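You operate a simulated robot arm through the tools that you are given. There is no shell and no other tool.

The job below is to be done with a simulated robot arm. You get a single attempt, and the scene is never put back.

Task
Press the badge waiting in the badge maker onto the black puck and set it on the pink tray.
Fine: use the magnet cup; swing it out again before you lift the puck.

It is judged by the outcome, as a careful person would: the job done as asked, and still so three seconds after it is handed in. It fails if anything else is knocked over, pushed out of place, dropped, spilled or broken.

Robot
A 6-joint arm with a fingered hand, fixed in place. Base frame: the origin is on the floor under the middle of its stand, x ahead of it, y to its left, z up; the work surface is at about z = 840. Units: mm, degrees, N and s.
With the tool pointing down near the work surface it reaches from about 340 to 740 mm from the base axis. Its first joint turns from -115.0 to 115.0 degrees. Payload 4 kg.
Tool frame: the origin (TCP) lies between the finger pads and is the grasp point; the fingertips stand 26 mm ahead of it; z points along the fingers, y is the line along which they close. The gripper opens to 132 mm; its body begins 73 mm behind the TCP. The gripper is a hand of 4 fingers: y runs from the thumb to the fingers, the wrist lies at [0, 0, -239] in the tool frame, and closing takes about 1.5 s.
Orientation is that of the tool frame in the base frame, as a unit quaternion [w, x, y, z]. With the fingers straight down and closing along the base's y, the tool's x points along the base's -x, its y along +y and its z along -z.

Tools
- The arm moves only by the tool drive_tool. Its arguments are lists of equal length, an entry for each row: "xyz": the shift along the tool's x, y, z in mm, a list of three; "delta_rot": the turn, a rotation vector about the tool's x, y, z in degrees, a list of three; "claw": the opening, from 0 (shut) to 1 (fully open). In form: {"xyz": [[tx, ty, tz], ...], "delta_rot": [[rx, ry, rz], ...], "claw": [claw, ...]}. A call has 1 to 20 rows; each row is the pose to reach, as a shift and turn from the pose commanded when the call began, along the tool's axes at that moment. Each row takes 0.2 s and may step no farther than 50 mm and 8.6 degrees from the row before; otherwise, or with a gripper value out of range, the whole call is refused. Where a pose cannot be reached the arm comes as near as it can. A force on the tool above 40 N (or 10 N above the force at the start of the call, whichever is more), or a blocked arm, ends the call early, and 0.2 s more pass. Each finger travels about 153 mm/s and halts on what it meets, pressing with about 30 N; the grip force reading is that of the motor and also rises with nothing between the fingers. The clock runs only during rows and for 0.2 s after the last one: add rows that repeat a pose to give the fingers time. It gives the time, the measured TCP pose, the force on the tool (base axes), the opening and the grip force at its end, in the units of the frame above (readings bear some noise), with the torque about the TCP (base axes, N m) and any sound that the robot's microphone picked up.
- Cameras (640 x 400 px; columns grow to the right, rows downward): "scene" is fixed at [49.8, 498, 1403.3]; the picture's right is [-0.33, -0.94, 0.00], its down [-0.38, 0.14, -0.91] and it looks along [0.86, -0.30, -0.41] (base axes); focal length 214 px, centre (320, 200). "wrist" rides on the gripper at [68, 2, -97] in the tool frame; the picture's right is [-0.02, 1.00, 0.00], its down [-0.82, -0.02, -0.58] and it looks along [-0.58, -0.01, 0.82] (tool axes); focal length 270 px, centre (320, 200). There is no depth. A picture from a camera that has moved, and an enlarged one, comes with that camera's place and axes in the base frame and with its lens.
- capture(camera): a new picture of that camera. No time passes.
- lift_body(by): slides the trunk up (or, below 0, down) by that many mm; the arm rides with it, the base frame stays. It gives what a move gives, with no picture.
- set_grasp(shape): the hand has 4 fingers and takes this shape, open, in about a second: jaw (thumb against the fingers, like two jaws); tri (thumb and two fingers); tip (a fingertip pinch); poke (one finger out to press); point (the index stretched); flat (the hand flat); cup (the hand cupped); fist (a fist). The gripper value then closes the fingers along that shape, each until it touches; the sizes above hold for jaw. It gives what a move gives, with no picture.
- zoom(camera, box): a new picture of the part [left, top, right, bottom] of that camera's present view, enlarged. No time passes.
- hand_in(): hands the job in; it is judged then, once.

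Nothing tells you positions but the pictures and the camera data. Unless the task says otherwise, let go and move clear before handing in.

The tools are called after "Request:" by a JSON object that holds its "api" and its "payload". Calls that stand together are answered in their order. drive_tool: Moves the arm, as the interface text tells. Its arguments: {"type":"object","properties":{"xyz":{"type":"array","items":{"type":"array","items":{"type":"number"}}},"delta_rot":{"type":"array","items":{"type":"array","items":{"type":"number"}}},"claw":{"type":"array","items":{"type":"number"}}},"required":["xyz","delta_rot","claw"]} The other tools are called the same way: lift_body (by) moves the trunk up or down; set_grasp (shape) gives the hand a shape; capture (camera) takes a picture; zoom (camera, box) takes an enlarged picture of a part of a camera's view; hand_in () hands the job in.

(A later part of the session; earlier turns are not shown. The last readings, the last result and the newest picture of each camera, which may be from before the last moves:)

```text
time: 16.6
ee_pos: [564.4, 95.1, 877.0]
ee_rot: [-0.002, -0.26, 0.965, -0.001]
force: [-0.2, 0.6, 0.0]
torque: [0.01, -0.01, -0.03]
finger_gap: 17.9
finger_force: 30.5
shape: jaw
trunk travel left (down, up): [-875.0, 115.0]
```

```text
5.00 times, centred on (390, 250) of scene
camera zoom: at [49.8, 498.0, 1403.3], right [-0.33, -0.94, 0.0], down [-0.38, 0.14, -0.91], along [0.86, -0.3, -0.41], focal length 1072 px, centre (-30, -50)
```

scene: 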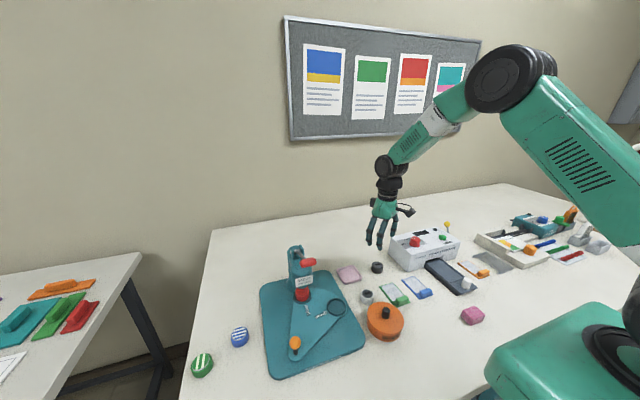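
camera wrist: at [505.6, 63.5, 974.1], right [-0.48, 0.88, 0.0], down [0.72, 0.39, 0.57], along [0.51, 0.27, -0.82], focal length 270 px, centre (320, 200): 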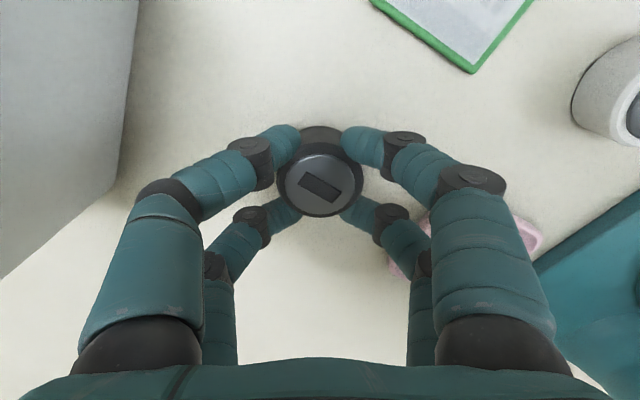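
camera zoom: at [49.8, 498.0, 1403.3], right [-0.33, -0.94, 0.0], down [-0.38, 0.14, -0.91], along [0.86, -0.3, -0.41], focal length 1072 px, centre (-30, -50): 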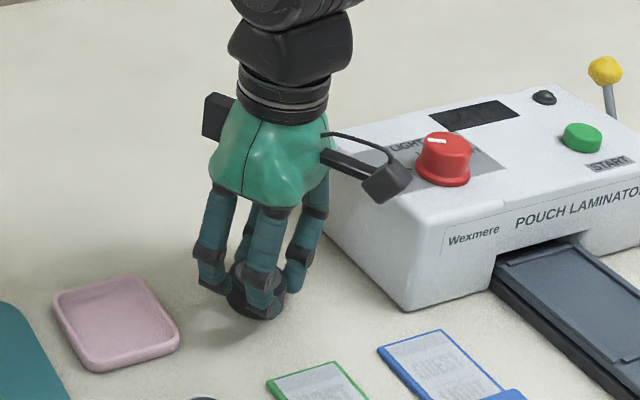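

The four fingers have the puck caged with a gap reading of 17.9 mm and a grip of 30 N. I'll lift it and check the hold.

Request:
{"api": "drive_tool", "payload": {"xyz": [[0, 0, -8], [0, 0, -25], [0, 0, -55], [0, 0, -95], [0, 0, -95]], "delta_rot": [[0, 0, 0], [0, 0, 0], [0, 0, 0], [0, 0, 0], [0, 0, 0]], "claw": [0.1, 0.1, 0.1, 0.1, 0.1]}}

Request:
{"api": "zoom", "payload": {"camera": "wrist", "box": [220, 90, 420, 250]}}

Request:
{"api": "zoom", "payload": {"camera": "scene", "box": [340, 180, 440, 290]}}

```text
time: 17.8
ee_pos: [564.7, 96.4, 970.9]
ee_rot: [-0.002, -0.26, 0.966, -0.001]
force: [-0.3, 0.8, -1.0]
torque: [0.02, 0.01, 0.0]
finger_gap: 18.0
finger_force: 29.7
shape: jaw
trunk travel left (down, up): [-875.0, 115.0]
```

```text
2.50 times, centred on (320, 170) of wrist
camera zoom: at [505.5, 64.2, 1069.2], right [-0.48, 0.88, 0.0], down [0.72, 0.39, 0.57], along [0.5, 0.27, -0.82], focal length 676 px, centre (320, 275)
```

zoom: 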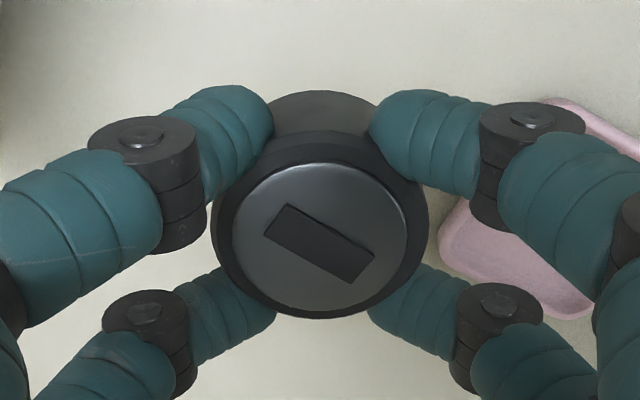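

```text
3.64 times, centred on (390, 235) of scene
camera zoom: at [49.8, 498.0, 1403.3], right [-0.33, -0.94, 0.0], down [-0.38, 0.14, -0.91], along [0.86, -0.3, -0.41], focal length 780 px, centre (66, 73)
```

zoom: 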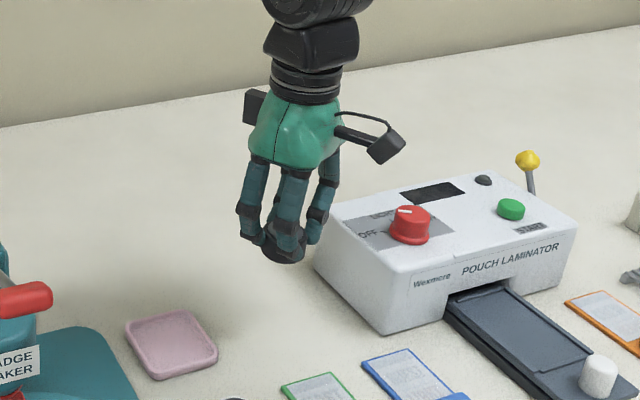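

The puck is held firmly, centred within about 1 mm of the tool axis. I'll carry it to a waiting point on the -y side of the magnet cup, which I place near (452, 305), turning the hand so it stays clear of the press lever.

Request:
{"api": "drive_tool", "payload": {"xyz": [[2, 30, -14], [4, 70, -14], [7, 110, -14], [9, 150, -14], [11, 180, -14], [12.8, 202.3, -14], [12.8, 202.3, -14]], "delta_rot": [[0, 0, -2], [0, 0, -5], [0, 0, -8], [0, 0, -11], [0, 0, -13], [0, 0, -15], [0, 0, -15]], "claw": [0.1, 0.1, 0.1, 0.1, 0.1, 0.1, 0.1]}}

Request:
{"api": "capture", "payload": {"camera": "scene"}}

Request:
{"api": "capture", "payload": {"camera": "wrist"}}

```text
time: 19.4
ee_pos: [453.2, 263.2, 984.4]
ee_rot: [-0.001, -0.384, 0.923, -0.002]
force: [-0.1, 0.0, -0.2]
torque: [0.04, 0.04, -0.01]
finger_gap: 17.6
finger_force: 29.9
shape: jaw
trunk travel left (down, up): [-875.0, 115.0]
```

```text
taken
```

scene: 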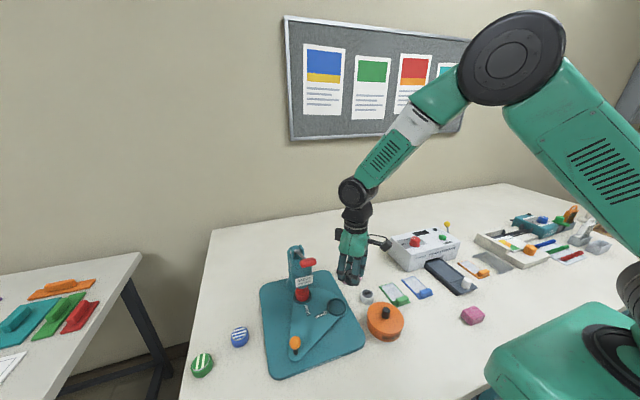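

```text
taken
camera wrist: at [403.9, 217.4, 1082.3], right [-0.69, 0.72, 0.0], down [0.59, 0.57, 0.57], along [0.42, 0.4, -0.82], focal length 270 px, centre (320, 200)
```

wrist: 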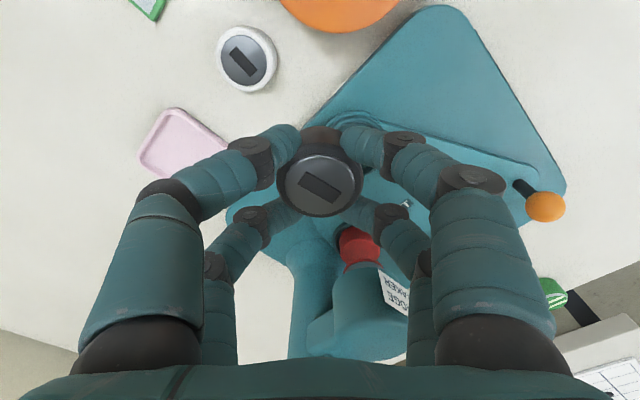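

The hand is at (453, 263) beside the badge maker with the puck clear. I'll descend to about z=915 here, then slide towards the cup and check alignment from the scene camera.

Request:
{"api": "drive_tool", "payload": {"xyz": [[0, 0, 25], [0, 0, 50], [0, 0, 69], [0, 0, 69], [-10, 10, 69], [-18, 18, 69], [-21.3, 21.1, 69], [-21.3, 21.1, 69]], "delta_rot": [[0, 0, 0], [0, 0, 0], [0, 0, 0], [0, 0, 0], [0, 0, 0], [0, 0, 0], [0, 0, 0], [0, 0, 0]], "claw": [0.1, 0.1, 0.1, 0.1, 0.1, 0.1, 0.1, 0.1]}}

Request:
{"api": "zoom", "payload": {"camera": "scene", "box": [280, 220, 400, 330]}}

Request:
{"api": "zoom", "payload": {"camera": "scene", "box": [315, 280, 355, 320]}}

Request:
{"api": "capture", "payload": {"camera": "wrist"}}

```text
time: 21.2
ee_pos: [451.8, 293.5, 915.3]
ee_rot: [-0.001, -0.384, 0.923, -0.001]
force: [-0.1, 0.3, -1.8]
torque: [-0.01, 0.01, 0.01]
finger_gap: 17.7
finger_force: 29.4
shape: jaw
trunk travel left (down, up): [-875.0, 115.0]
```

```text
3.64 times, centred on (340, 275) of scene
camera zoom: at [49.8, 498.0, 1403.3], right [-0.33, -0.94, 0.0], down [-0.38, 0.14, -0.91], along [0.86, -0.3, -0.41], focal length 780 px, centre (247, -73)
```

zoom: 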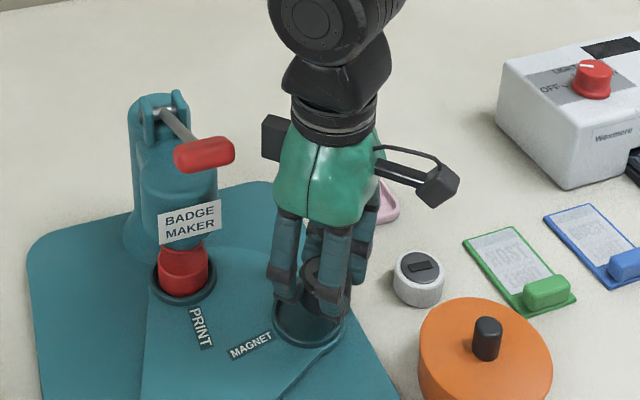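

```text
10.00 times, centred on (335, 300) of scene
camera zoom: at [49.8, 498.0, 1403.3], right [-0.33, -0.94, 0.0], down [-0.38, 0.14, -0.91], along [0.86, -0.3, -0.41], focal length 2145 px, centre (170, -800)
```

zoom: 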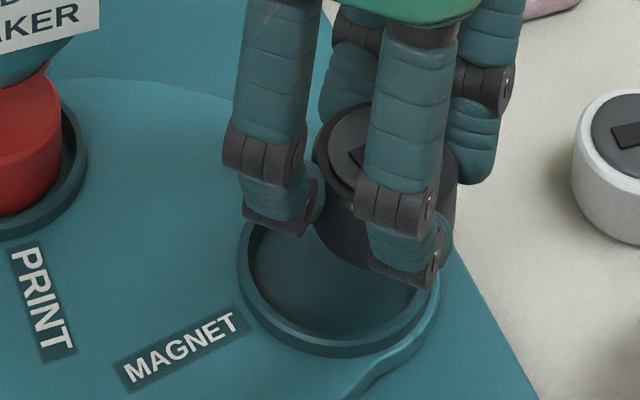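

```text
taken
camera wrist: at [403.5, 247.3, 1013.3], right [-0.69, 0.72, 0.0], down [0.59, 0.57, 0.57], along [0.42, 0.4, -0.82], focal length 270 px, centre (320, 200)
```

wrist: 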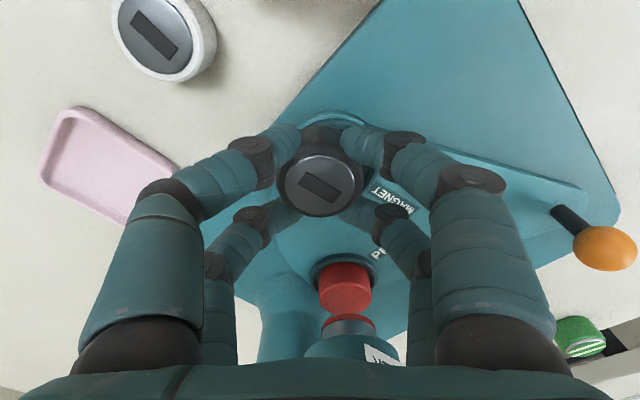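

The puck is close to the cup but still a bit towards -y. I'll zoom in to measure the puck edges and the ring edges on the same picture.

Request:
{"api": "zoom", "payload": {"camera": "scene", "box": [324, 282, 354, 312]}}

Request:
{"api": "zoom", "payload": {"camera": "wrist", "box": [240, 90, 400, 250]}}

```text
13.33 times, centred on (339, 297) of scene
camera zoom: at [49.8, 498.0, 1403.3], right [-0.33, -0.94, 0.0], down [-0.38, 0.14, -0.91], along [0.86, -0.3, -0.41], focal length 2860 px, centre (67, -1093)
```

zoom: 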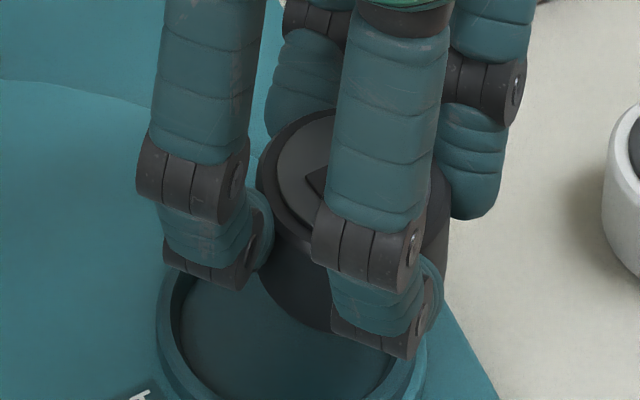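

```text
2.50 times, centred on (320, 170) of wrist
camera zoom: at [403.5, 247.3, 1013.3], right [-0.69, 0.72, 0.0], down [0.59, 0.57, 0.57], along [0.42, 0.4, -0.82], focal length 676 px, centre (320, 275)
```

zoom: 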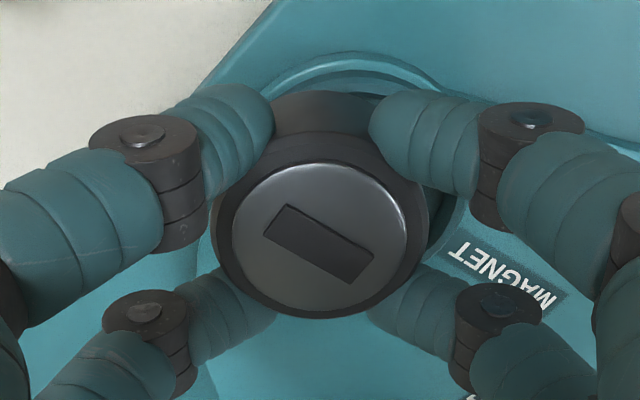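

I'll zoom on the arc of the magnet ring seen behind the puck in the wrist view for a second, independent measurement.

Request:
{"api": "zoom", "payload": {"camera": "wrist", "box": [280, 95, 380, 155]}}

```text
6.40 times, centred on (330, 125) of wrist
camera zoom: at [403.5, 247.3, 1013.3], right [-0.69, 0.72, 0.0], down [0.59, 0.57, 0.57], along [0.42, 0.4, -0.82], focal length 1730 px, centre (256, 680)
```

zoom: 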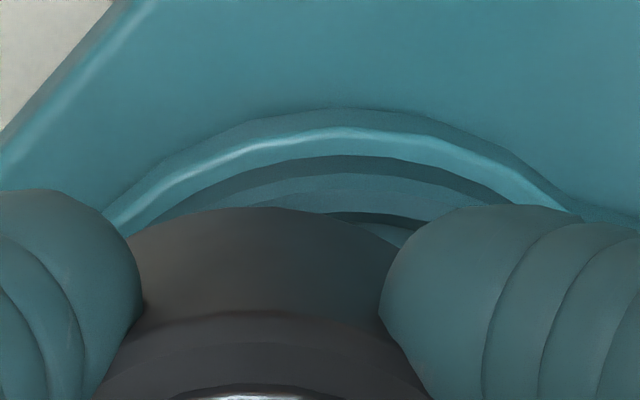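

Two independent measurements agree that the ring centre is about (-10.8, 8.8) mm from the puck in the tool frame. I'll make that move at the same height and recheck.

Request:
{"api": "drive_tool", "payload": {"xyz": [[-4, 3, 0], [-8, 6, 0], [-10.8, 8.8, 0], [-10.8, 8.8, 0], [-10.8, 8.8, 0]], "delta_rot": [[0, 0, 0], [0, 0, 0], [0, 0, 0], [0, 0, 0], [0, 0, 0]], "claw": [0.1, 0.1, 0.1, 0.1, 0.1]}}

Request:
{"api": "zoom", "payload": {"camera": "scene", "box": [320, 280, 350, 320]}}

Request:
{"api": "zoom", "payload": {"camera": "wrist", "box": [260, 95, 400, 235]}}

Request:
{"api": "zoom", "payload": {"camera": "scene", "box": [270, 210, 400, 330]}}

```text
time: 22.4
ee_pos: [453.3, 307.5, 916.3]
ee_rot: [-0.001, -0.385, 0.923, -0.001]
force: [1.6, 0.1, 0.0]
torque: [-0.02, 0.01, 0.0]
finger_gap: 17.7
finger_force: 29.7
shape: jaw
trunk travel left (down, up): [-875.0, 115.0]
```

```text
10.00 times, centred on (335, 300) of scene
camera zoom: at [49.8, 498.0, 1403.3], right [-0.33, -0.94, 0.0], down [-0.38, 0.14, -0.91], along [0.86, -0.3, -0.41], focal length 2145 px, centre (170, -800)
```

zoom: 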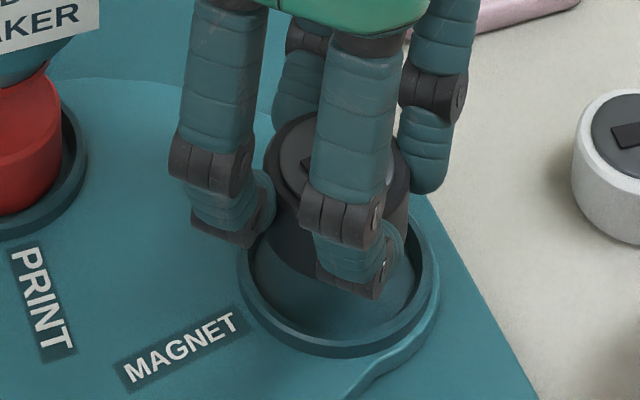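

```text
2.86 times, centred on (330, 165) of wrist
camera zoom: at [404.9, 261.7, 1013.6], right [-0.69, 0.72, 0.0], down [0.59, 0.57, 0.57], along [0.42, 0.4, -0.82], focal length 772 px, centre (291, 300)
```

zoom: 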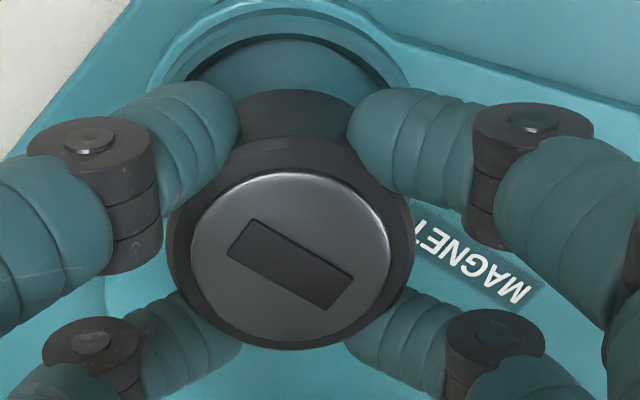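

```text
3.33 times, centred on (335, 270) of scene
camera zoom: at [49.8, 498.0, 1403.3], right [-0.33, -0.94, 0.0], down [-0.38, 0.14, -0.91], along [0.86, -0.3, -0.41], focal length 715 px, centre (270, -33)
```

zoom: 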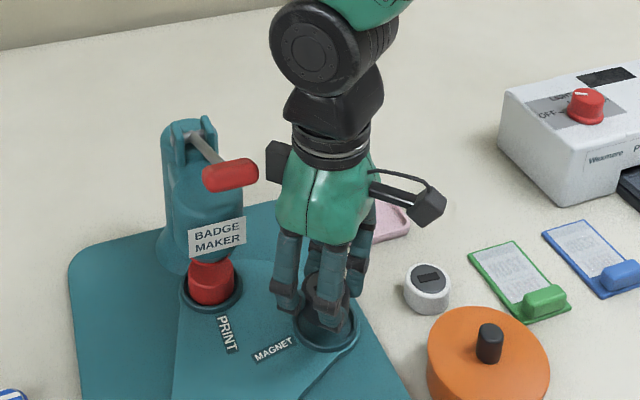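

The left-right alignment is right; I'll check the near-far alignment at higher zoom before lowering.

Request:
{"api": "zoom", "payload": {"camera": "scene", "box": [324, 288, 348, 312]}}

Request:
{"api": "zoom", "payload": {"camera": "wrist", "box": [280, 80, 380, 150]}}

```text
16.00 times, centred on (336, 300) of scene
camera zoom: at [49.8, 498.0, 1403.3], right [-0.33, -0.94, 0.0], down [-0.38, 0.14, -0.91], along [0.86, -0.3, -0.41], focal length 3432 px, centre (64, -1400)
```

zoom: 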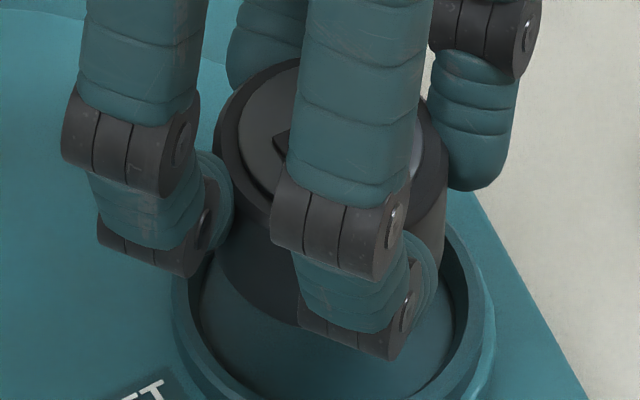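

```text
5.71 times, centred on (330, 115) of wrist
camera zoom: at [404.9, 261.7, 1013.6], right [-0.69, 0.72, 0.0], down [0.59, 0.57, 0.57], along [0.42, 0.4, -0.82], focal length 1544 px, centre (263, 686)
```

zoom: 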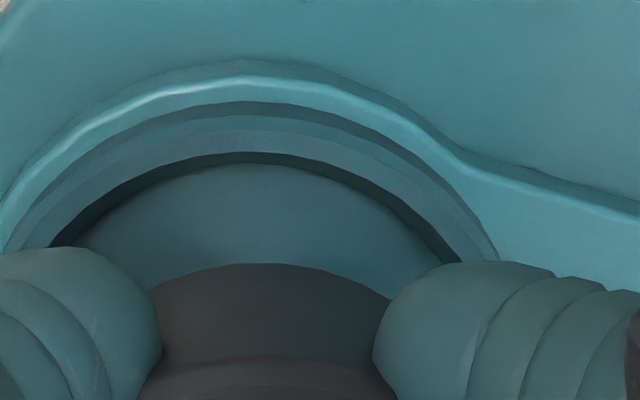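

The puck is over the cup within about 1 mm by both views. I'll nudge it slightly and lower in small steps while watching the force.

Request:
{"api": "drive_tool", "payload": {"xyz": [[0.8, 0.2, 0], [0.8, 0.2, 4], [0.8, 0.2, 8], [0.8, 0.2, 10], [0.8, 0.2, 10]], "delta_rot": [[0, 0, 0], [0, 0, 0], [0, 0, 0], [0, 0, 0], [0, 0, 0]], "claw": [0.1, 0.1, 0.1, 0.1, 0.1]}}

Request:
{"api": "zoom", "payload": {"camera": "scene", "box": [324, 288, 348, 312]}}

Request:
{"api": "zoom", "payload": {"camera": "wrist", "box": [280, 80, 380, 150]}}

```text
time: 23.6
ee_pos: [453.0, 307.5, 906.3]
ee_rot: [-0.001, -0.384, 0.923, -0.002]
force: [0.7, 0.0, -0.6]
torque: [0.0, -0.01, 0.02]
finger_gap: 17.6
finger_force: 29.7
shape: jaw
trunk travel left (down, up): [-875.0, 115.0]
```

```text
16.00 times, centred on (336, 300) of scene
camera zoom: at [49.8, 498.0, 1403.3], right [-0.33, -0.94, 0.0], down [-0.38, 0.14, -0.91], along [0.86, -0.3, -0.41], focal length 3432 px, centre (64, -1400)
```

zoom: 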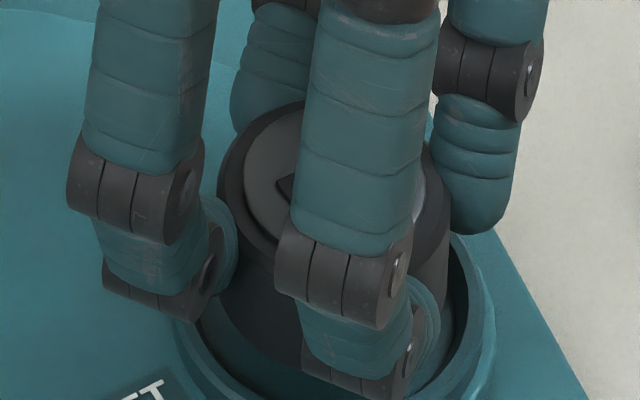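

```text
5.71 times, centred on (330, 115) of wrist
camera zoom: at [404.2, 261.1, 1003.4], right [-0.69, 0.72, 0.0], down [0.59, 0.57, 0.57], along [0.42, 0.4, -0.82], focal length 1544 px, centre (263, 686)
```

zoom: 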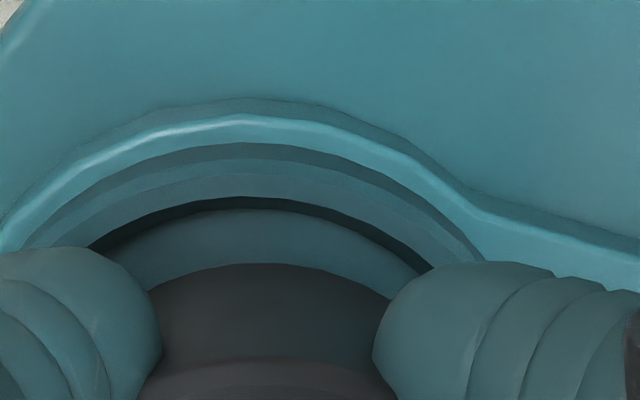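

The puck bottom is just above the rim with an even gap. I'll nudge it 1 mm and continue down gently.

Request:
{"api": "drive_tool", "payload": {"xyz": [[1.0, 0.3, 0], [1.0, 0.3, 2], [1.0, 0.3, 4], [1.0, 0.3, 5], [1.0, 0.3, 5]], "delta_rot": [[0, 0, 0], [0, 0, 0], [0, 0, 0], [0, 0, 0], [0, 0, 0]], "claw": [0.1, 0.1, 0.1, 0.1, 0.1]}}

Request:
{"api": "zoom", "payload": {"camera": "scene", "box": [320, 284, 352, 316]}}

Request:
{"api": "zoom", "payload": {"camera": "wrist", "box": [280, 80, 380, 150]}}

```text
time: 24.8
ee_pos: [452.1, 307.1, 901.8]
ee_rot: [-0.002, -0.384, 0.923, -0.002]
force: [0.9, -0.3, 0.1]
torque: [-0.02, 0.0, -0.01]
finger_gap: 17.7
finger_force: 29.8
shape: jaw
trunk travel left (down, up): [-875.0, 115.0]
```

```text
12.50 times, centred on (336, 300) of scene
camera zoom: at [49.8, 498.0, 1403.3], right [-0.33, -0.94, 0.0], down [-0.38, 0.14, -0.91], along [0.86, -0.3, -0.41], focal length 2681 px, centre (120, -1050)
```

zoom: 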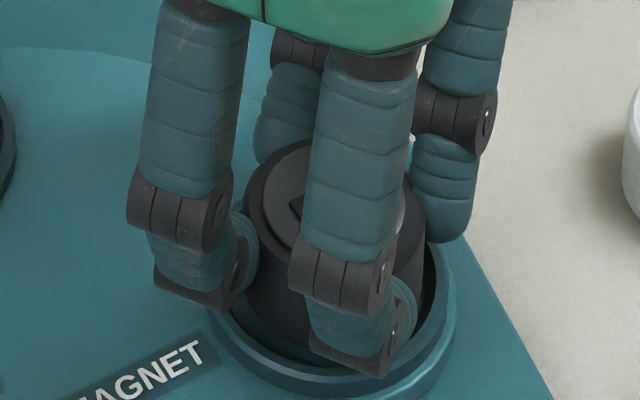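

```text
5.71 times, centred on (330, 115) of wrist
camera zoom: at [403.5, 260.4, 998.7], right [-0.69, 0.72, 0.0], down [0.59, 0.57, 0.57], along [0.42, 0.4, -0.82], focal length 1544 px, centre (263, 686)
```

zoom: 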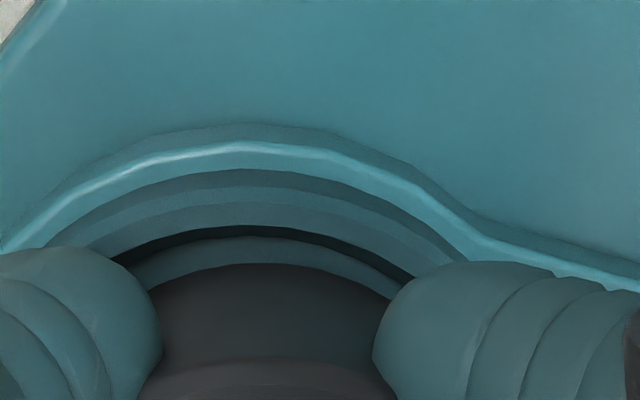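

There's no contact yet and the puck is entering the cup. I'll keep lowering in 1–2 mm steps until the force shows it has bottomed.

Request:
{"api": "drive_tool", "payload": {"xyz": [[0, 0, 1], [0, 0, 2], [0, 0, 3], [0, 0, 3]], "delta_rot": [[0, 0, 0], [0, 0, 0], [0, 0, 0], [0, 0, 0]], "claw": [0.1, 0.1, 0.1, 0.1]}}

Request:
{"api": "drive_tool", "payload": {"xyz": [[0, 0, 1], [0, 0, 2], [0, 0, 2]], "delta_rot": [[0, 0, 0], [0, 0, 0], [0, 0, 0]], "claw": [0.1, 0.1, 0.1]}}

Request:
{"api": "zoom", "payload": {"camera": "scene", "box": [320, 284, 352, 316]}}

```text
time: 25.8
ee_pos: [452.0, 307.9, 896.7]
ee_rot: [-0.001, -0.384, 0.923, -0.001]
force: [0.7, 0.0, 0.0]
torque: [-0.03, 0.02, -0.03]
finger_gap: 17.4
finger_force: 30.0
shape: jaw
trunk travel left (down, up): [-875.0, 115.0]
```

```text
time: 26.6
ee_pos: [451.9, 307.2, 894.5]
ee_rot: [-0.001, -0.384, 0.923, -0.001]
force: [-0.3, -0.5, 1.9]
torque: [0.05, 0.05, -0.01]
finger_gap: 17.7
finger_force: 30.2
shape: jaw
trunk travel left (down, up): [-875.0, 115.0]
```

```text
12.50 times, centred on (336, 300) of scene
camera zoom: at [49.8, 498.0, 1403.3], right [-0.33, -0.94, 0.0], down [-0.38, 0.14, -0.91], along [0.86, -0.3, -0.41], focal length 2681 px, centre (120, -1050)
```

zoom: 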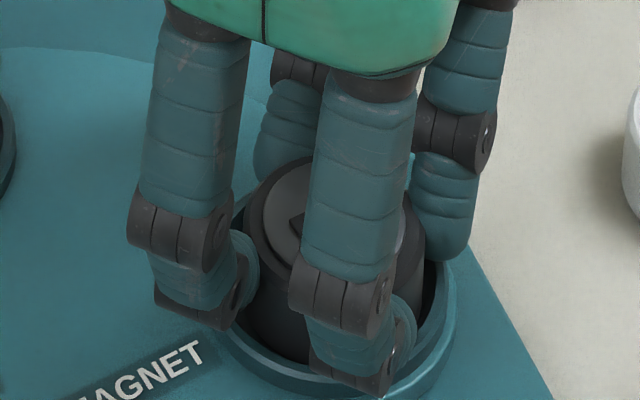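

Request:
{"api": "drive_tool", "payload": {"xyz": [[0, 0, 1], [0, 0, 1]], "delta_rot": [[0, 0, 0], [0, 0, 0]], "claw": [0.1, 0.1]}}

Request:
{"api": "zoom", "payload": {"camera": "wrist", "box": [260, 80, 400, 240]}}

```text
time: 27.2
ee_pos: [452.0, 307.3, 895.6]
ee_rot: [0.0, -0.384, 0.923, -0.001]
force: [0.3, -0.6, 9.2]
torque: [0.09, 0.05, 0.0]
finger_gap: 17.8
finger_force: 29.5
shape: jaw
trunk travel left (down, up): [-875.0, 115.0]
```

```text
2.50 times, centred on (330, 160) of wrist
camera zoom: at [402.8, 260.4, 993.1], right [-0.69, 0.72, 0.0], down [0.59, 0.57, 0.58], along [0.42, 0.4, -0.82], focal length 676 px, centre (295, 300)
```

zoom: 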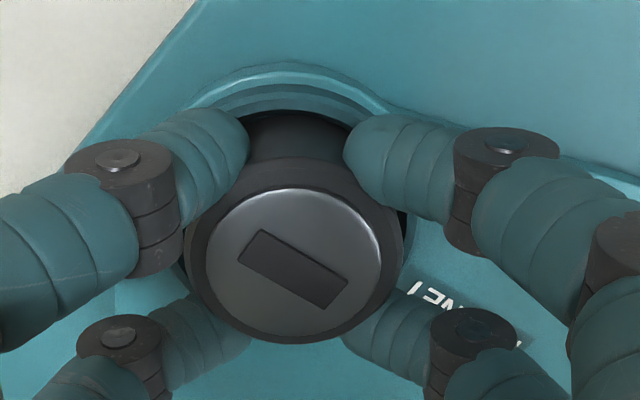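

The force rose to about 9 N, so the puck is seated on the cup floor. I'll ease off a millimetre and open the fingers slightly to release it.

Request:
{"api": "drive_tool", "payload": {"xyz": [[0, 0, -1], [0, 0, -1.5], [0, 0, -2], [0, 0, -2], [0, 0, -2], [0, 0, -2]], "delta_rot": [[0, 0, 0], [0, 0, 0], [0, 0, 0], [0, 0, 0], [0, 0, 0], [0, 0, 0]], "claw": [0.12, 0.16, 0.2, 0.25, 0.28, 0.28]}}

Request:
{"api": "zoom", "payload": {"camera": "scene", "box": [320, 284, 352, 316]}}

Request:
{"api": "zoom", "payload": {"camera": "wrist", "box": [260, 80, 400, 240]}}

```text
time: 28.6
ee_pos: [452.3, 306.2, 896.1]
ee_rot: [-0.002, -0.384, 0.923, -0.002]
force: [-0.8, -0.9, 0.4]
torque: [0.01, -0.01, 0.01]
finger_gap: 36.5
finger_force: 0.1
shape: jaw
trunk travel left (down, up): [-875.0, 115.0]
```

```text
12.50 times, centred on (336, 300) of scene
camera zoom: at [49.8, 498.0, 1403.3], right [-0.33, -0.94, 0.0], down [-0.38, 0.14, -0.91], along [0.86, -0.3, -0.41], focal length 2681 px, centre (120, -1050)
```

zoom: 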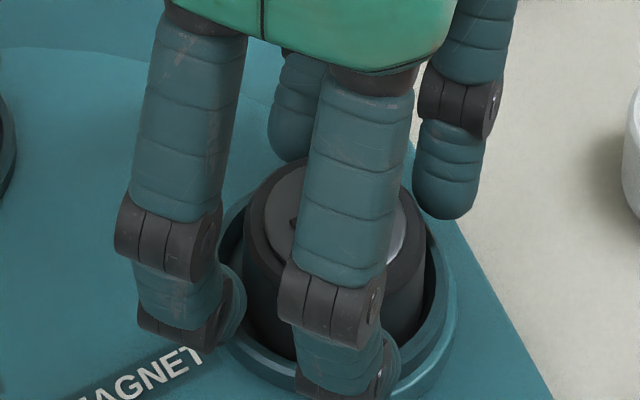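

```text
2.50 times, centred on (330, 160) of wrist
camera zoom: at [403.1, 260.6, 994.4], right [-0.69, 0.72, 0.0], down [0.59, 0.57, 0.57], along [0.42, 0.4, -0.82], focal length 676 px, centre (295, 300)
```

zoom: 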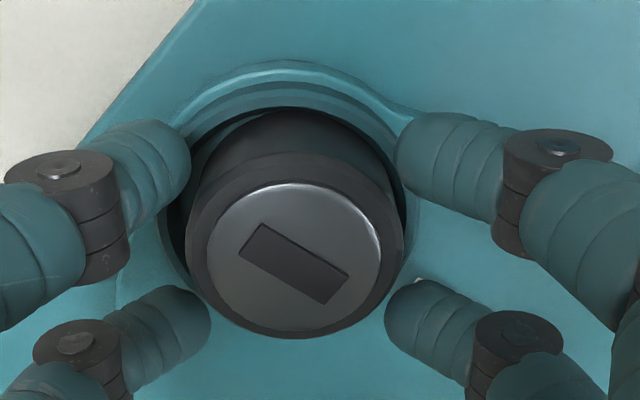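

The puck sits in the magnet cup and the fingers are clear of it. I'll raise above the puck, slide away from the lever towards -y, and go up for a look.

Request:
{"api": "drive_tool", "payload": {"xyz": [[0, 0, -12], [0, 0, -24], [0, 0, -36], [0, 0, -42], [15, -15, -45], [32, -32, -60], [50, -50, -90], [55, -55, -130], [55, -55, -170], [55, -55, -200]], "delta_rot": [[0, 0, 0], [0, 0, 0], [0, 0, 0], [0, 0, 0], [0, 0, 0], [0, 0, 0], [0, 0, 0], [0, 0, 0], [0, 0, 0], [0, 0, 0]], "claw": [0.28, 0.28, 0.28, 0.28, 0.28, 0.28, 0.28, 0.28, 0.28, 0.28]}}

Request:
{"api": "capture", "payload": {"camera": "wrist"}}

Request:
{"api": "zoom", "payload": {"camera": "scene", "box": [250, 230, 400, 380]}}

```text
time: 30.8
ee_pos: [452.7, 230.3, 1096.5]
ee_rot: [-0.001, -0.384, 0.923, -0.001]
force: [0.5, 1.2, 0.5]
torque: [-0.03, 0.0, 0.02]
finger_gap: 36.8
finger_force: 0.0
shape: jaw
trunk travel left (down, up): [-875.0, 115.0]
```

```text
taken
camera wrist: at [404.1, 183.3, 1194.6], right [-0.69, 0.72, 0.0], down [0.59, 0.57, 0.57], along [0.42, 0.4, -0.82], focal length 270 px, centre (320, 200)
```

wrist: 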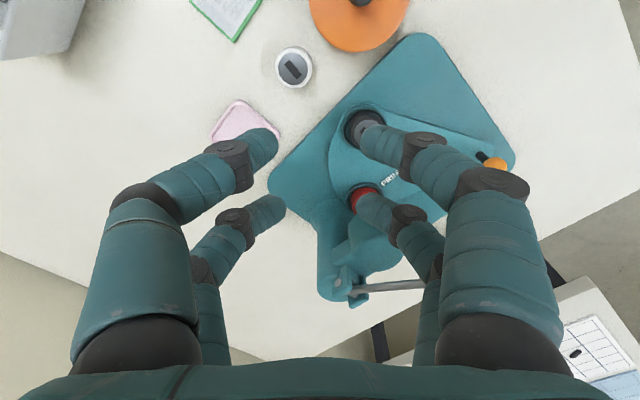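

```text
2.67 times, centred on (325, 305) of scene
camera zoom: at [49.8, 498.0, 1403.3], right [-0.33, -0.94, 0.0], down [-0.38, 0.14, -0.91], along [0.86, -0.3, -0.41], focal length 572 px, centre (307, -80)
```

zoom: 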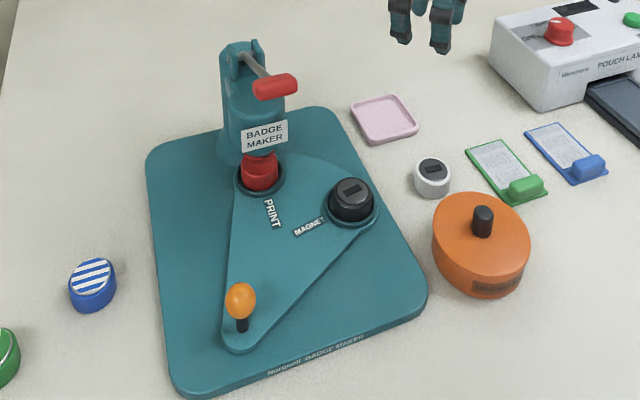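

The black puck sits squarely in the magnet cup. Next is the orange knob, whose ball I place at about (370, 446, 899); I'll move above it with yaw 0, routing away from the press lever.

Request:
{"api": "drive_tool", "payload": {"xyz": [[7, 40, -10], [14, 80, -20], [20.8, 120.3, -20], [-8, 143, -20], [-37, 166, -20], [-66, 188, -20], [-94.6, 210.9, -20], [-94.6, 210.9, -20]], "delta_rot": [[0, 0, 6.4], [0, 0, 12.9], [0, 0, 19.4], [0, 0, 25.8], [0, 0, 32.3], [0, 0, 38.7], [0, 0, 45.2], [0, 0, 45.2]], "claw": [0.3, 0.35, 0.4, 0.45, 0.5, 0.5, 0.5, 0.5]}}

Request:
{"api": "capture", "payload": {"camera": "wrist"}}

Request:
{"api": "capture", "payload": {"camera": "scene"}}

```text
time: 32.6
ee_pos: [368.5, 445.5, 1116.0]
ee_rot: [0.0, 0.001, 1.0, -0.001]
force: [-0.1, -0.1, -0.8]
torque: [0.0, -0.04, 0.02]
finger_gap: 65.3
finger_force: 0.0
shape: jaw
trunk travel left (down, up): [-875.0, 115.0]
```

```text
taken
camera wrist: at [300.9, 448.2, 1214.0], right [0.03, 1.0, 0.0], down [0.82, -0.02, 0.58], along [0.58, -0.02, -0.82], focal length 270 px, centre (320, 200)
```

wrist: 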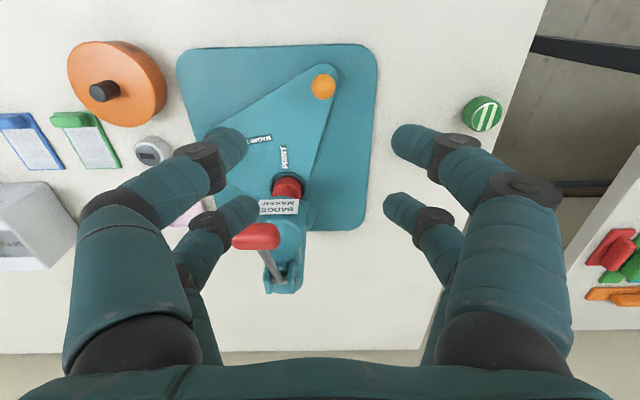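

```text
taken
```

scene: 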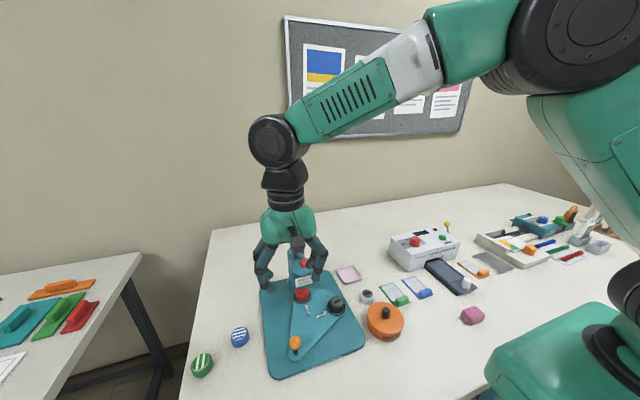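

The knob ball is nearly under the hand. I'll descend to about z=950 and refine its position from closer up.

Request:
{"api": "drive_tool", "payload": {"xyz": [[0, 1, 40], [0, 3, 85], [0, 3, 130], [0, 3, 164], [0, 3, 164]], "delta_rot": [[0, 0, 0], [0, 0, 0], [0, 0, 0], [0, 0, 0], [0, 0, 0]], "claw": [0.5, 0.5, 0.5, 0.5, 0.5]}}

Request:
{"api": "capture", "payload": {"camera": "wrist"}}

Request:
{"api": "zoom", "payload": {"camera": "scene", "box": [220, 220, 380, 380]}}

```text
time: 33.8
ee_pos: [370.4, 447.9, 950.8]
ee_rot: [-0.001, 0.0, 1.0, -0.002]
force: [0.9, 0.3, 0.7]
torque: [0.02, 0.02, -0.03]
finger_gap: 65.3
finger_force: 0.0
shape: jaw
trunk travel left (down, up): [-875.0, 115.0]
```

```text
taken
camera wrist: at [301.3, 450.2, 1049.5], right [0.03, 1.0, 0.0], down [0.82, -0.02, 0.58], along [0.58, -0.02, -0.82], focal length 270 px, centre (320, 200)
```

wrist: 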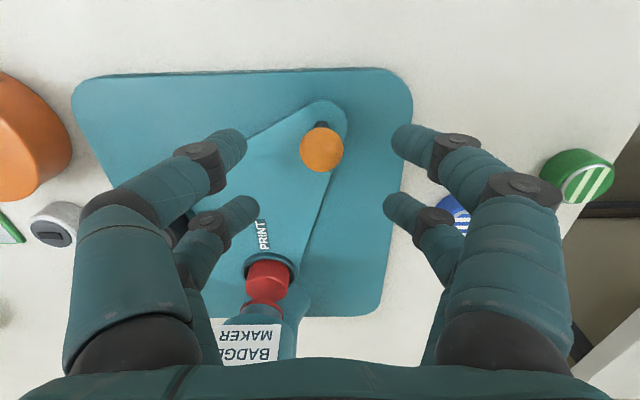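

```text
2.50 times, centred on (300, 300) of scene
camera zoom: at [49.8, 498.0, 1403.3], right [-0.33, -0.94, 0.0], down [-0.38, 0.14, -0.91], along [0.86, -0.3, -0.41], focal length 536 px, centre (370, -50)
```

zoom: 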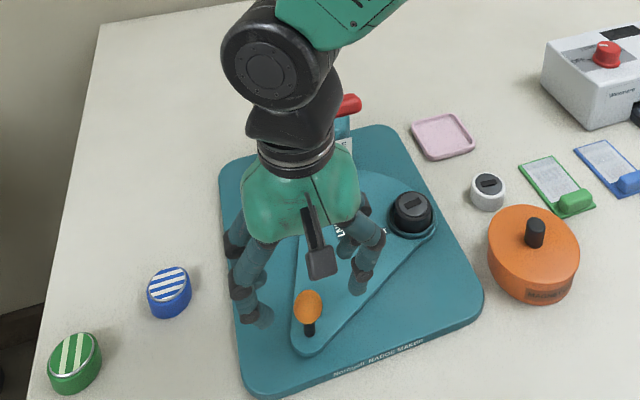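

The knob ball (26 mm) is small compared with the ~30 mm spacing of the paired fingers, so it could slip between them. I'll go back up a bit and check whether the "tip" or "poke" shape suits pushing the knob better.

Request:
{"api": "drive_tool", "payload": {"xyz": [[0, 0, -40], [0, 0, -85], [0, 0, -130]], "delta_rot": [[0, 0, 0], [0, 0, 0], [0, 0, 0]], "claw": [0.5, 0.5, 0.5]}}

Request:
{"api": "set_grasp", "payload": {"shape": "poke"}}

Request:
{"api": "capture", "payload": {"camera": "wrist"}}

Request:
{"api": "zoom", "payload": {"camera": "scene", "box": [220, 180, 360, 320]}}

```text
time: 34.6
ee_pos: [368.3, 448.4, 1082.4]
ee_rot: [-0.001, 0.0, 1.0, -0.002]
force: [0.6, -0.8, 0.2]
torque: [0.0, 0.02, 0.01]
finger_gap: 65.5
finger_force: 0.0
shape: jaw
trunk travel left (down, up): [-875.0, 115.0]
```

```text
time: 35.5
ee_pos: [369.7, 448.7, 1082.0]
ee_rot: [-0.001, -0.001, 1.0, -0.002]
force: [-0.2, 0.6, 0.0]
torque: [0.01, 0.0, 0.04]
finger_gap: 0.1
finger_force: 0.1
shape: poke
trunk travel left (down, up): [-875.0, 115.0]
```

```text
taken
camera wrist: at [301.5, 452.4, 1178.9], right [0.03, 1.0, 0.0], down [0.82, -0.02, 0.58], along [0.58, -0.02, -0.82], focal length 270 px, centre (320, 200)
```

wrist: 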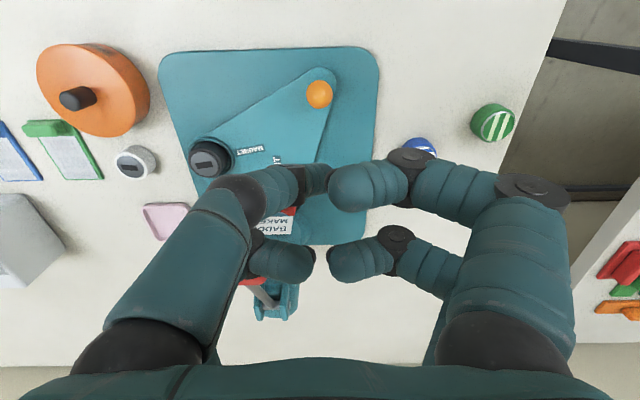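

```text
2.86 times, centred on (290, 250) of scene
camera zoom: at [49.8, 498.0, 1403.3], right [-0.33, -0.94, 0.0], down [-0.38, 0.14, -0.91], along [0.86, -0.3, -0.41], focal length 613 px, centre (406, 57)
```

zoom: 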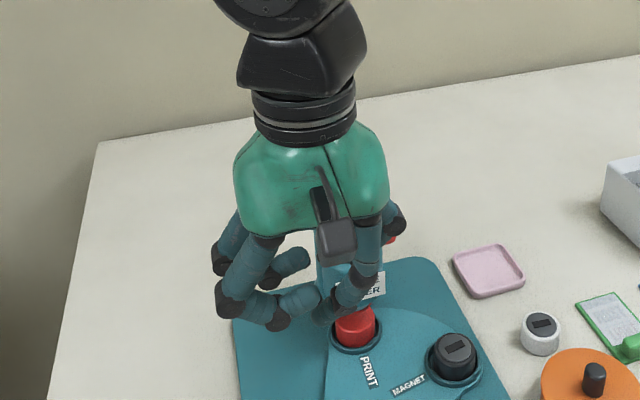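

"Poke" curls most fingers in a way that's hard to use for the knob. I'll check the "tip" shape next.

Request:
{"api": "set_grasp", "payload": {"shape": "tip"}}

Request:
{"api": "capture", "payload": {"camera": "wrist"}}

Request:
{"api": "drive_tool", "payload": {"xyz": [[0, 0, 0], [0, 0, 0], [0, 0, 0], [0, 0, 0], [0, 0, 0], [0, 0, 0]], "delta_rot": [[0, 0, 0], [0, 0, 0], [0, 0, 0], [0, 0, 0], [0, 0, 0], [0, 0, 0]], "claw": [0.8, 0.6, 0.4, 0.2, 0.1, 0.1]}}

Request:
{"api": "capture", "payload": {"camera": "wrist"}}

Request:
{"api": "zoom", "payload": {"camera": "scene", "box": [220, 180, 360, 320]}}

```text
time: 36.4
ee_pos: [368.7, 450.4, 1080.3]
ee_rot: [0.0, 0.0, 1.0, -0.002]
force: [-0.4, 0.0, -0.3]
torque: [0.01, -0.01, -0.02]
finger_gap: 132.1
finger_force: 0.0
shape: tip
trunk travel left (down, up): [-875.0, 115.0]
```

```text
taken
camera wrist: at [301.5, 452.3, 1179.0], right [0.03, 1.0, 0.0], down [0.82, -0.02, 0.58], along [0.58, -0.02, -0.82], focal length 270 px, centre (320, 200)
```

wrist: 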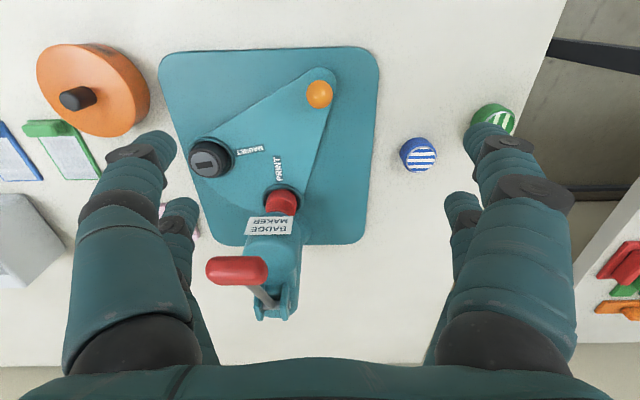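

```text
time: 37.8
ee_pos: [369.3, 450.3, 1081.4]
ee_rot: [0.0, 0.0, 1.0, -0.002]
force: [-1.0, -0.3, 1.4]
torque: [-0.01, -0.02, 0.0]
finger_gap: 13.6
finger_force: 0.0
shape: tip
trunk travel left (down, up): [-875.0, 115.0]
```

```text
taken
camera wrist: at [301.5, 452.4, 1179.3], right [0.03, 1.0, 0.0], down [0.82, -0.02, 0.58], along [0.58, -0.02, -0.82], focal length 270 px, centre (320, 200)
```

wrist: 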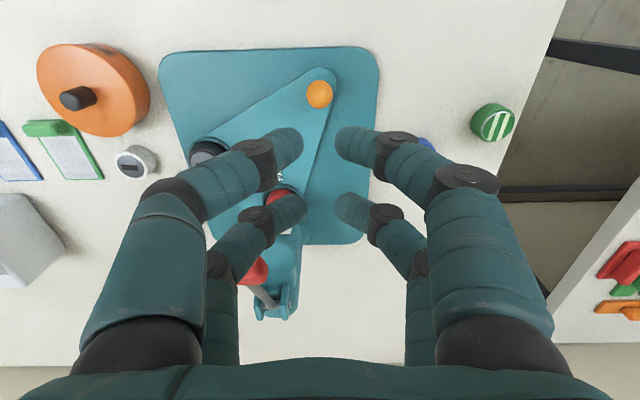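

```text
2.86 times, centred on (290, 250) of scene
camera zoom: at [49.8, 498.0, 1403.3], right [-0.33, -0.94, 0.0], down [-0.38, 0.14, -0.91], along [0.86, -0.3, -0.41], focal length 613 px, centre (406, 57)
```

zoom: 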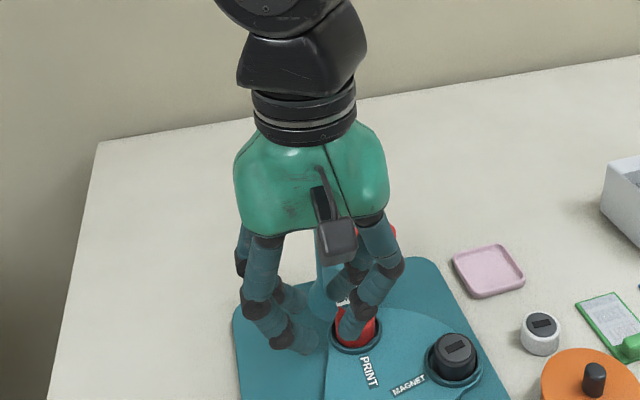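

Closing both shapes shows the fingers' real spacing is about ±18 mm with ~17 mm thick fingers, so a nearly closed hand will cage the 26 mm ball without letting it slip out. I'll return to "jaw", descend around the knob and cage it.

Request:
{"api": "set_grasp", "payload": {"shape": "jaw"}}

Request:
{"api": "drive_tool", "payload": {"xyz": [[0, 0, 40], [0, -1, 85], [0, -1, 130], [0, -1, 155], [0, -1, 168], [0, -1, 178], [0, -1, 178]], "delta_rot": [[0, 0, 0], [0, 0, 0], [0, 0, 0], [0, 0, 0], [0, 0, 0], [0, 0, 0], [0, 0, 0]], "claw": [0.7, 0.5, 0.5, 0.5, 0.5, 0.5, 0.5]}}

Request:
{"api": "capture", "payload": {"camera": "wrist"}}

Request:
{"api": "zoom", "payload": {"camera": "scene", "box": [220, 220, 380, 380]}}

```text
time: 38.7
ee_pos: [369.9, 448.7, 1081.7]
ee_rot: [0.0, 0.0, 1.0, -0.002]
force: [0.5, 0.5, 0.7]
torque: [-0.01, -0.01, 0.02]
finger_gap: 131.8
finger_force: 0.0
shape: jaw
trunk travel left (down, up): [-875.0, 115.0]
```

```text
time: 40.3
ee_pos: [370.0, 446.9, 903.1]
ee_rot: [-0.001, 0.001, 1.0, -0.002]
force: [0.6, -0.1, -0.3]
torque: [-0.03, 0.01, 0.0]
finger_gap: 66.6
finger_force: 0.1
shape: jaw
trunk travel left (down, up): [-875.0, 115.0]
```

```text
taken
camera wrist: at [301.7, 449.5, 1001.2], right [0.03, 1.0, 0.0], down [0.82, -0.02, 0.58], along [0.58, -0.02, -0.82], focal length 270 px, centre (320, 200)
```

wrist: 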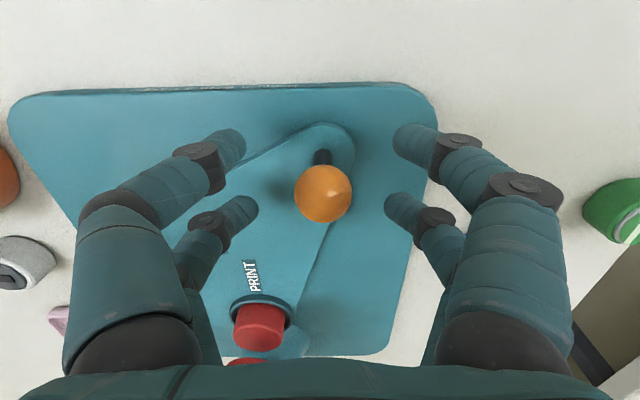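

```text
2.50 times, centred on (300, 300) of scene
camera zoom: at [49.8, 498.0, 1403.3], right [-0.33, -0.94, 0.0], down [-0.38, 0.14, -0.91], along [0.86, -0.3, -0.41], focal length 536 px, centre (370, -50)
```

zoom: 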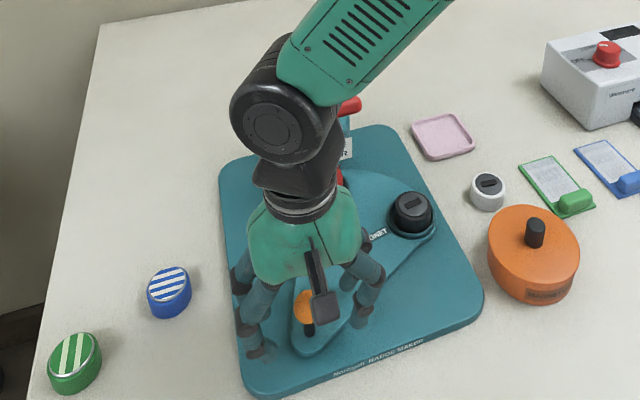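

The ball is centred between the fingers. I'll close gently to a loose cage around it.

Request:
{"api": "drive_tool", "payload": {"xyz": [[-1, 1.5, 0], [-1, 1.5, 0], [-1, 1.5, 0], [-1, 1.5, 0], [-1, 1.5, 0], [-1, 1.5, 0], [-1, 1.5, 0]], "delta_rot": [[0, 0, 0], [0, 0, 0], [0, 0, 0], [0, 0, 0], [0, 0, 0], [0, 0, 0], [0, 0, 0]], "claw": [0.45, 0.35, 0.27, 0.2, 0.14, 0.1, 0.1]}}

Request:
{"api": "capture", "payload": {"camera": "wrist"}}

```text
time: 41.9
ee_pos: [370.9, 447.1, 905.4]
ee_rot: [0.0, 0.0, 1.0, -0.002]
force: [0.1, -0.7, -0.5]
torque: [-0.04, 0.02, 0.03]
finger_gap: 13.7
finger_force: 0.1
shape: jaw
trunk travel left (down, up): [-875.0, 115.0]
```

```text
taken
camera wrist: at [302.9, 451.1, 1001.5], right [0.03, 1.0, 0.0], down [0.82, -0.02, 0.58], along [0.58, -0.02, -0.82], focal length 270 px, centre (320, 200)
```

wrist: 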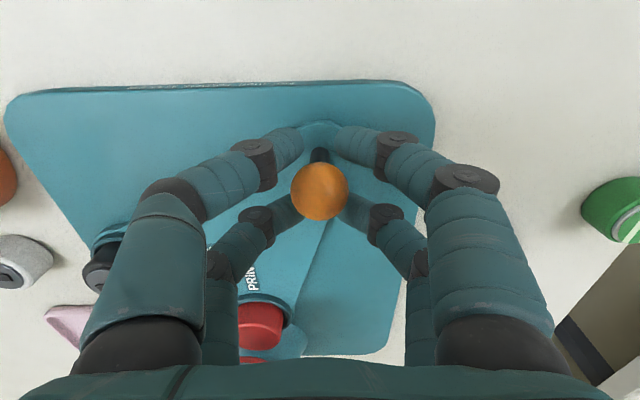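

The ball is caged. I'll push it a short way along the expected arc to check that the plate moves freely and in the right sense.

Request:
{"api": "drive_tool", "payload": {"xyz": [[3.6, -4.3, 0], [7.6, -9.8, 0], [11.2, -15.6, 0], [13.6, -20.1, 0], [13.6, -20.1, 0]], "delta_rot": [[0, 0, 0], [0, 0, 0], [0, 0, 0], [0, 0, 0], [0, 0, 0]], "claw": [0.1, 0.1, 0.1, 0.1, 0.1]}}

Request:
{"api": "capture", "payload": {"camera": "wrist"}}

Request:
{"api": "zoom", "payload": {"camera": "scene", "box": [230, 220, 390, 380]}}

```text
time: 43.1
ee_pos: [357.6, 428.7, 904.3]
ee_rot: [-0.001, -0.001, 1.0, -0.003]
force: [0.2, -0.6, 0.3]
torque: [0.0, 0.02, -0.01]
finger_gap: 13.6
finger_force: 0.2
shape: jaw
trunk travel left (down, up): [-875.0, 115.0]
```

```text
taken
camera wrist: at [289.3, 431.1, 1001.9], right [0.03, 1.0, 0.0], down [0.82, -0.02, 0.58], along [0.58, -0.02, -0.82], focal length 270 px, centre (320, 200)
```

wrist: 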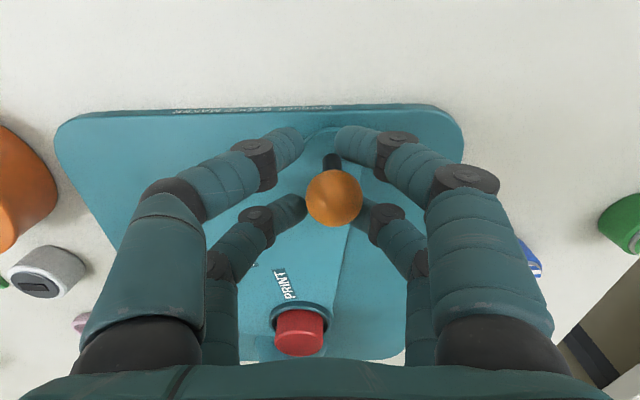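

```text
2.50 times, centred on (310, 300) of scene
camera zoom: at [49.8, 498.0, 1403.3], right [-0.33, -0.94, 0.0], down [-0.38, 0.14, -0.91], along [0.86, -0.3, -0.41], focal length 536 px, centre (345, -50)
```

zoom: 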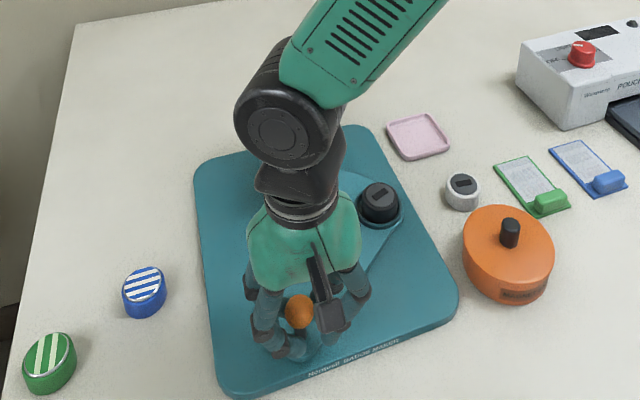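

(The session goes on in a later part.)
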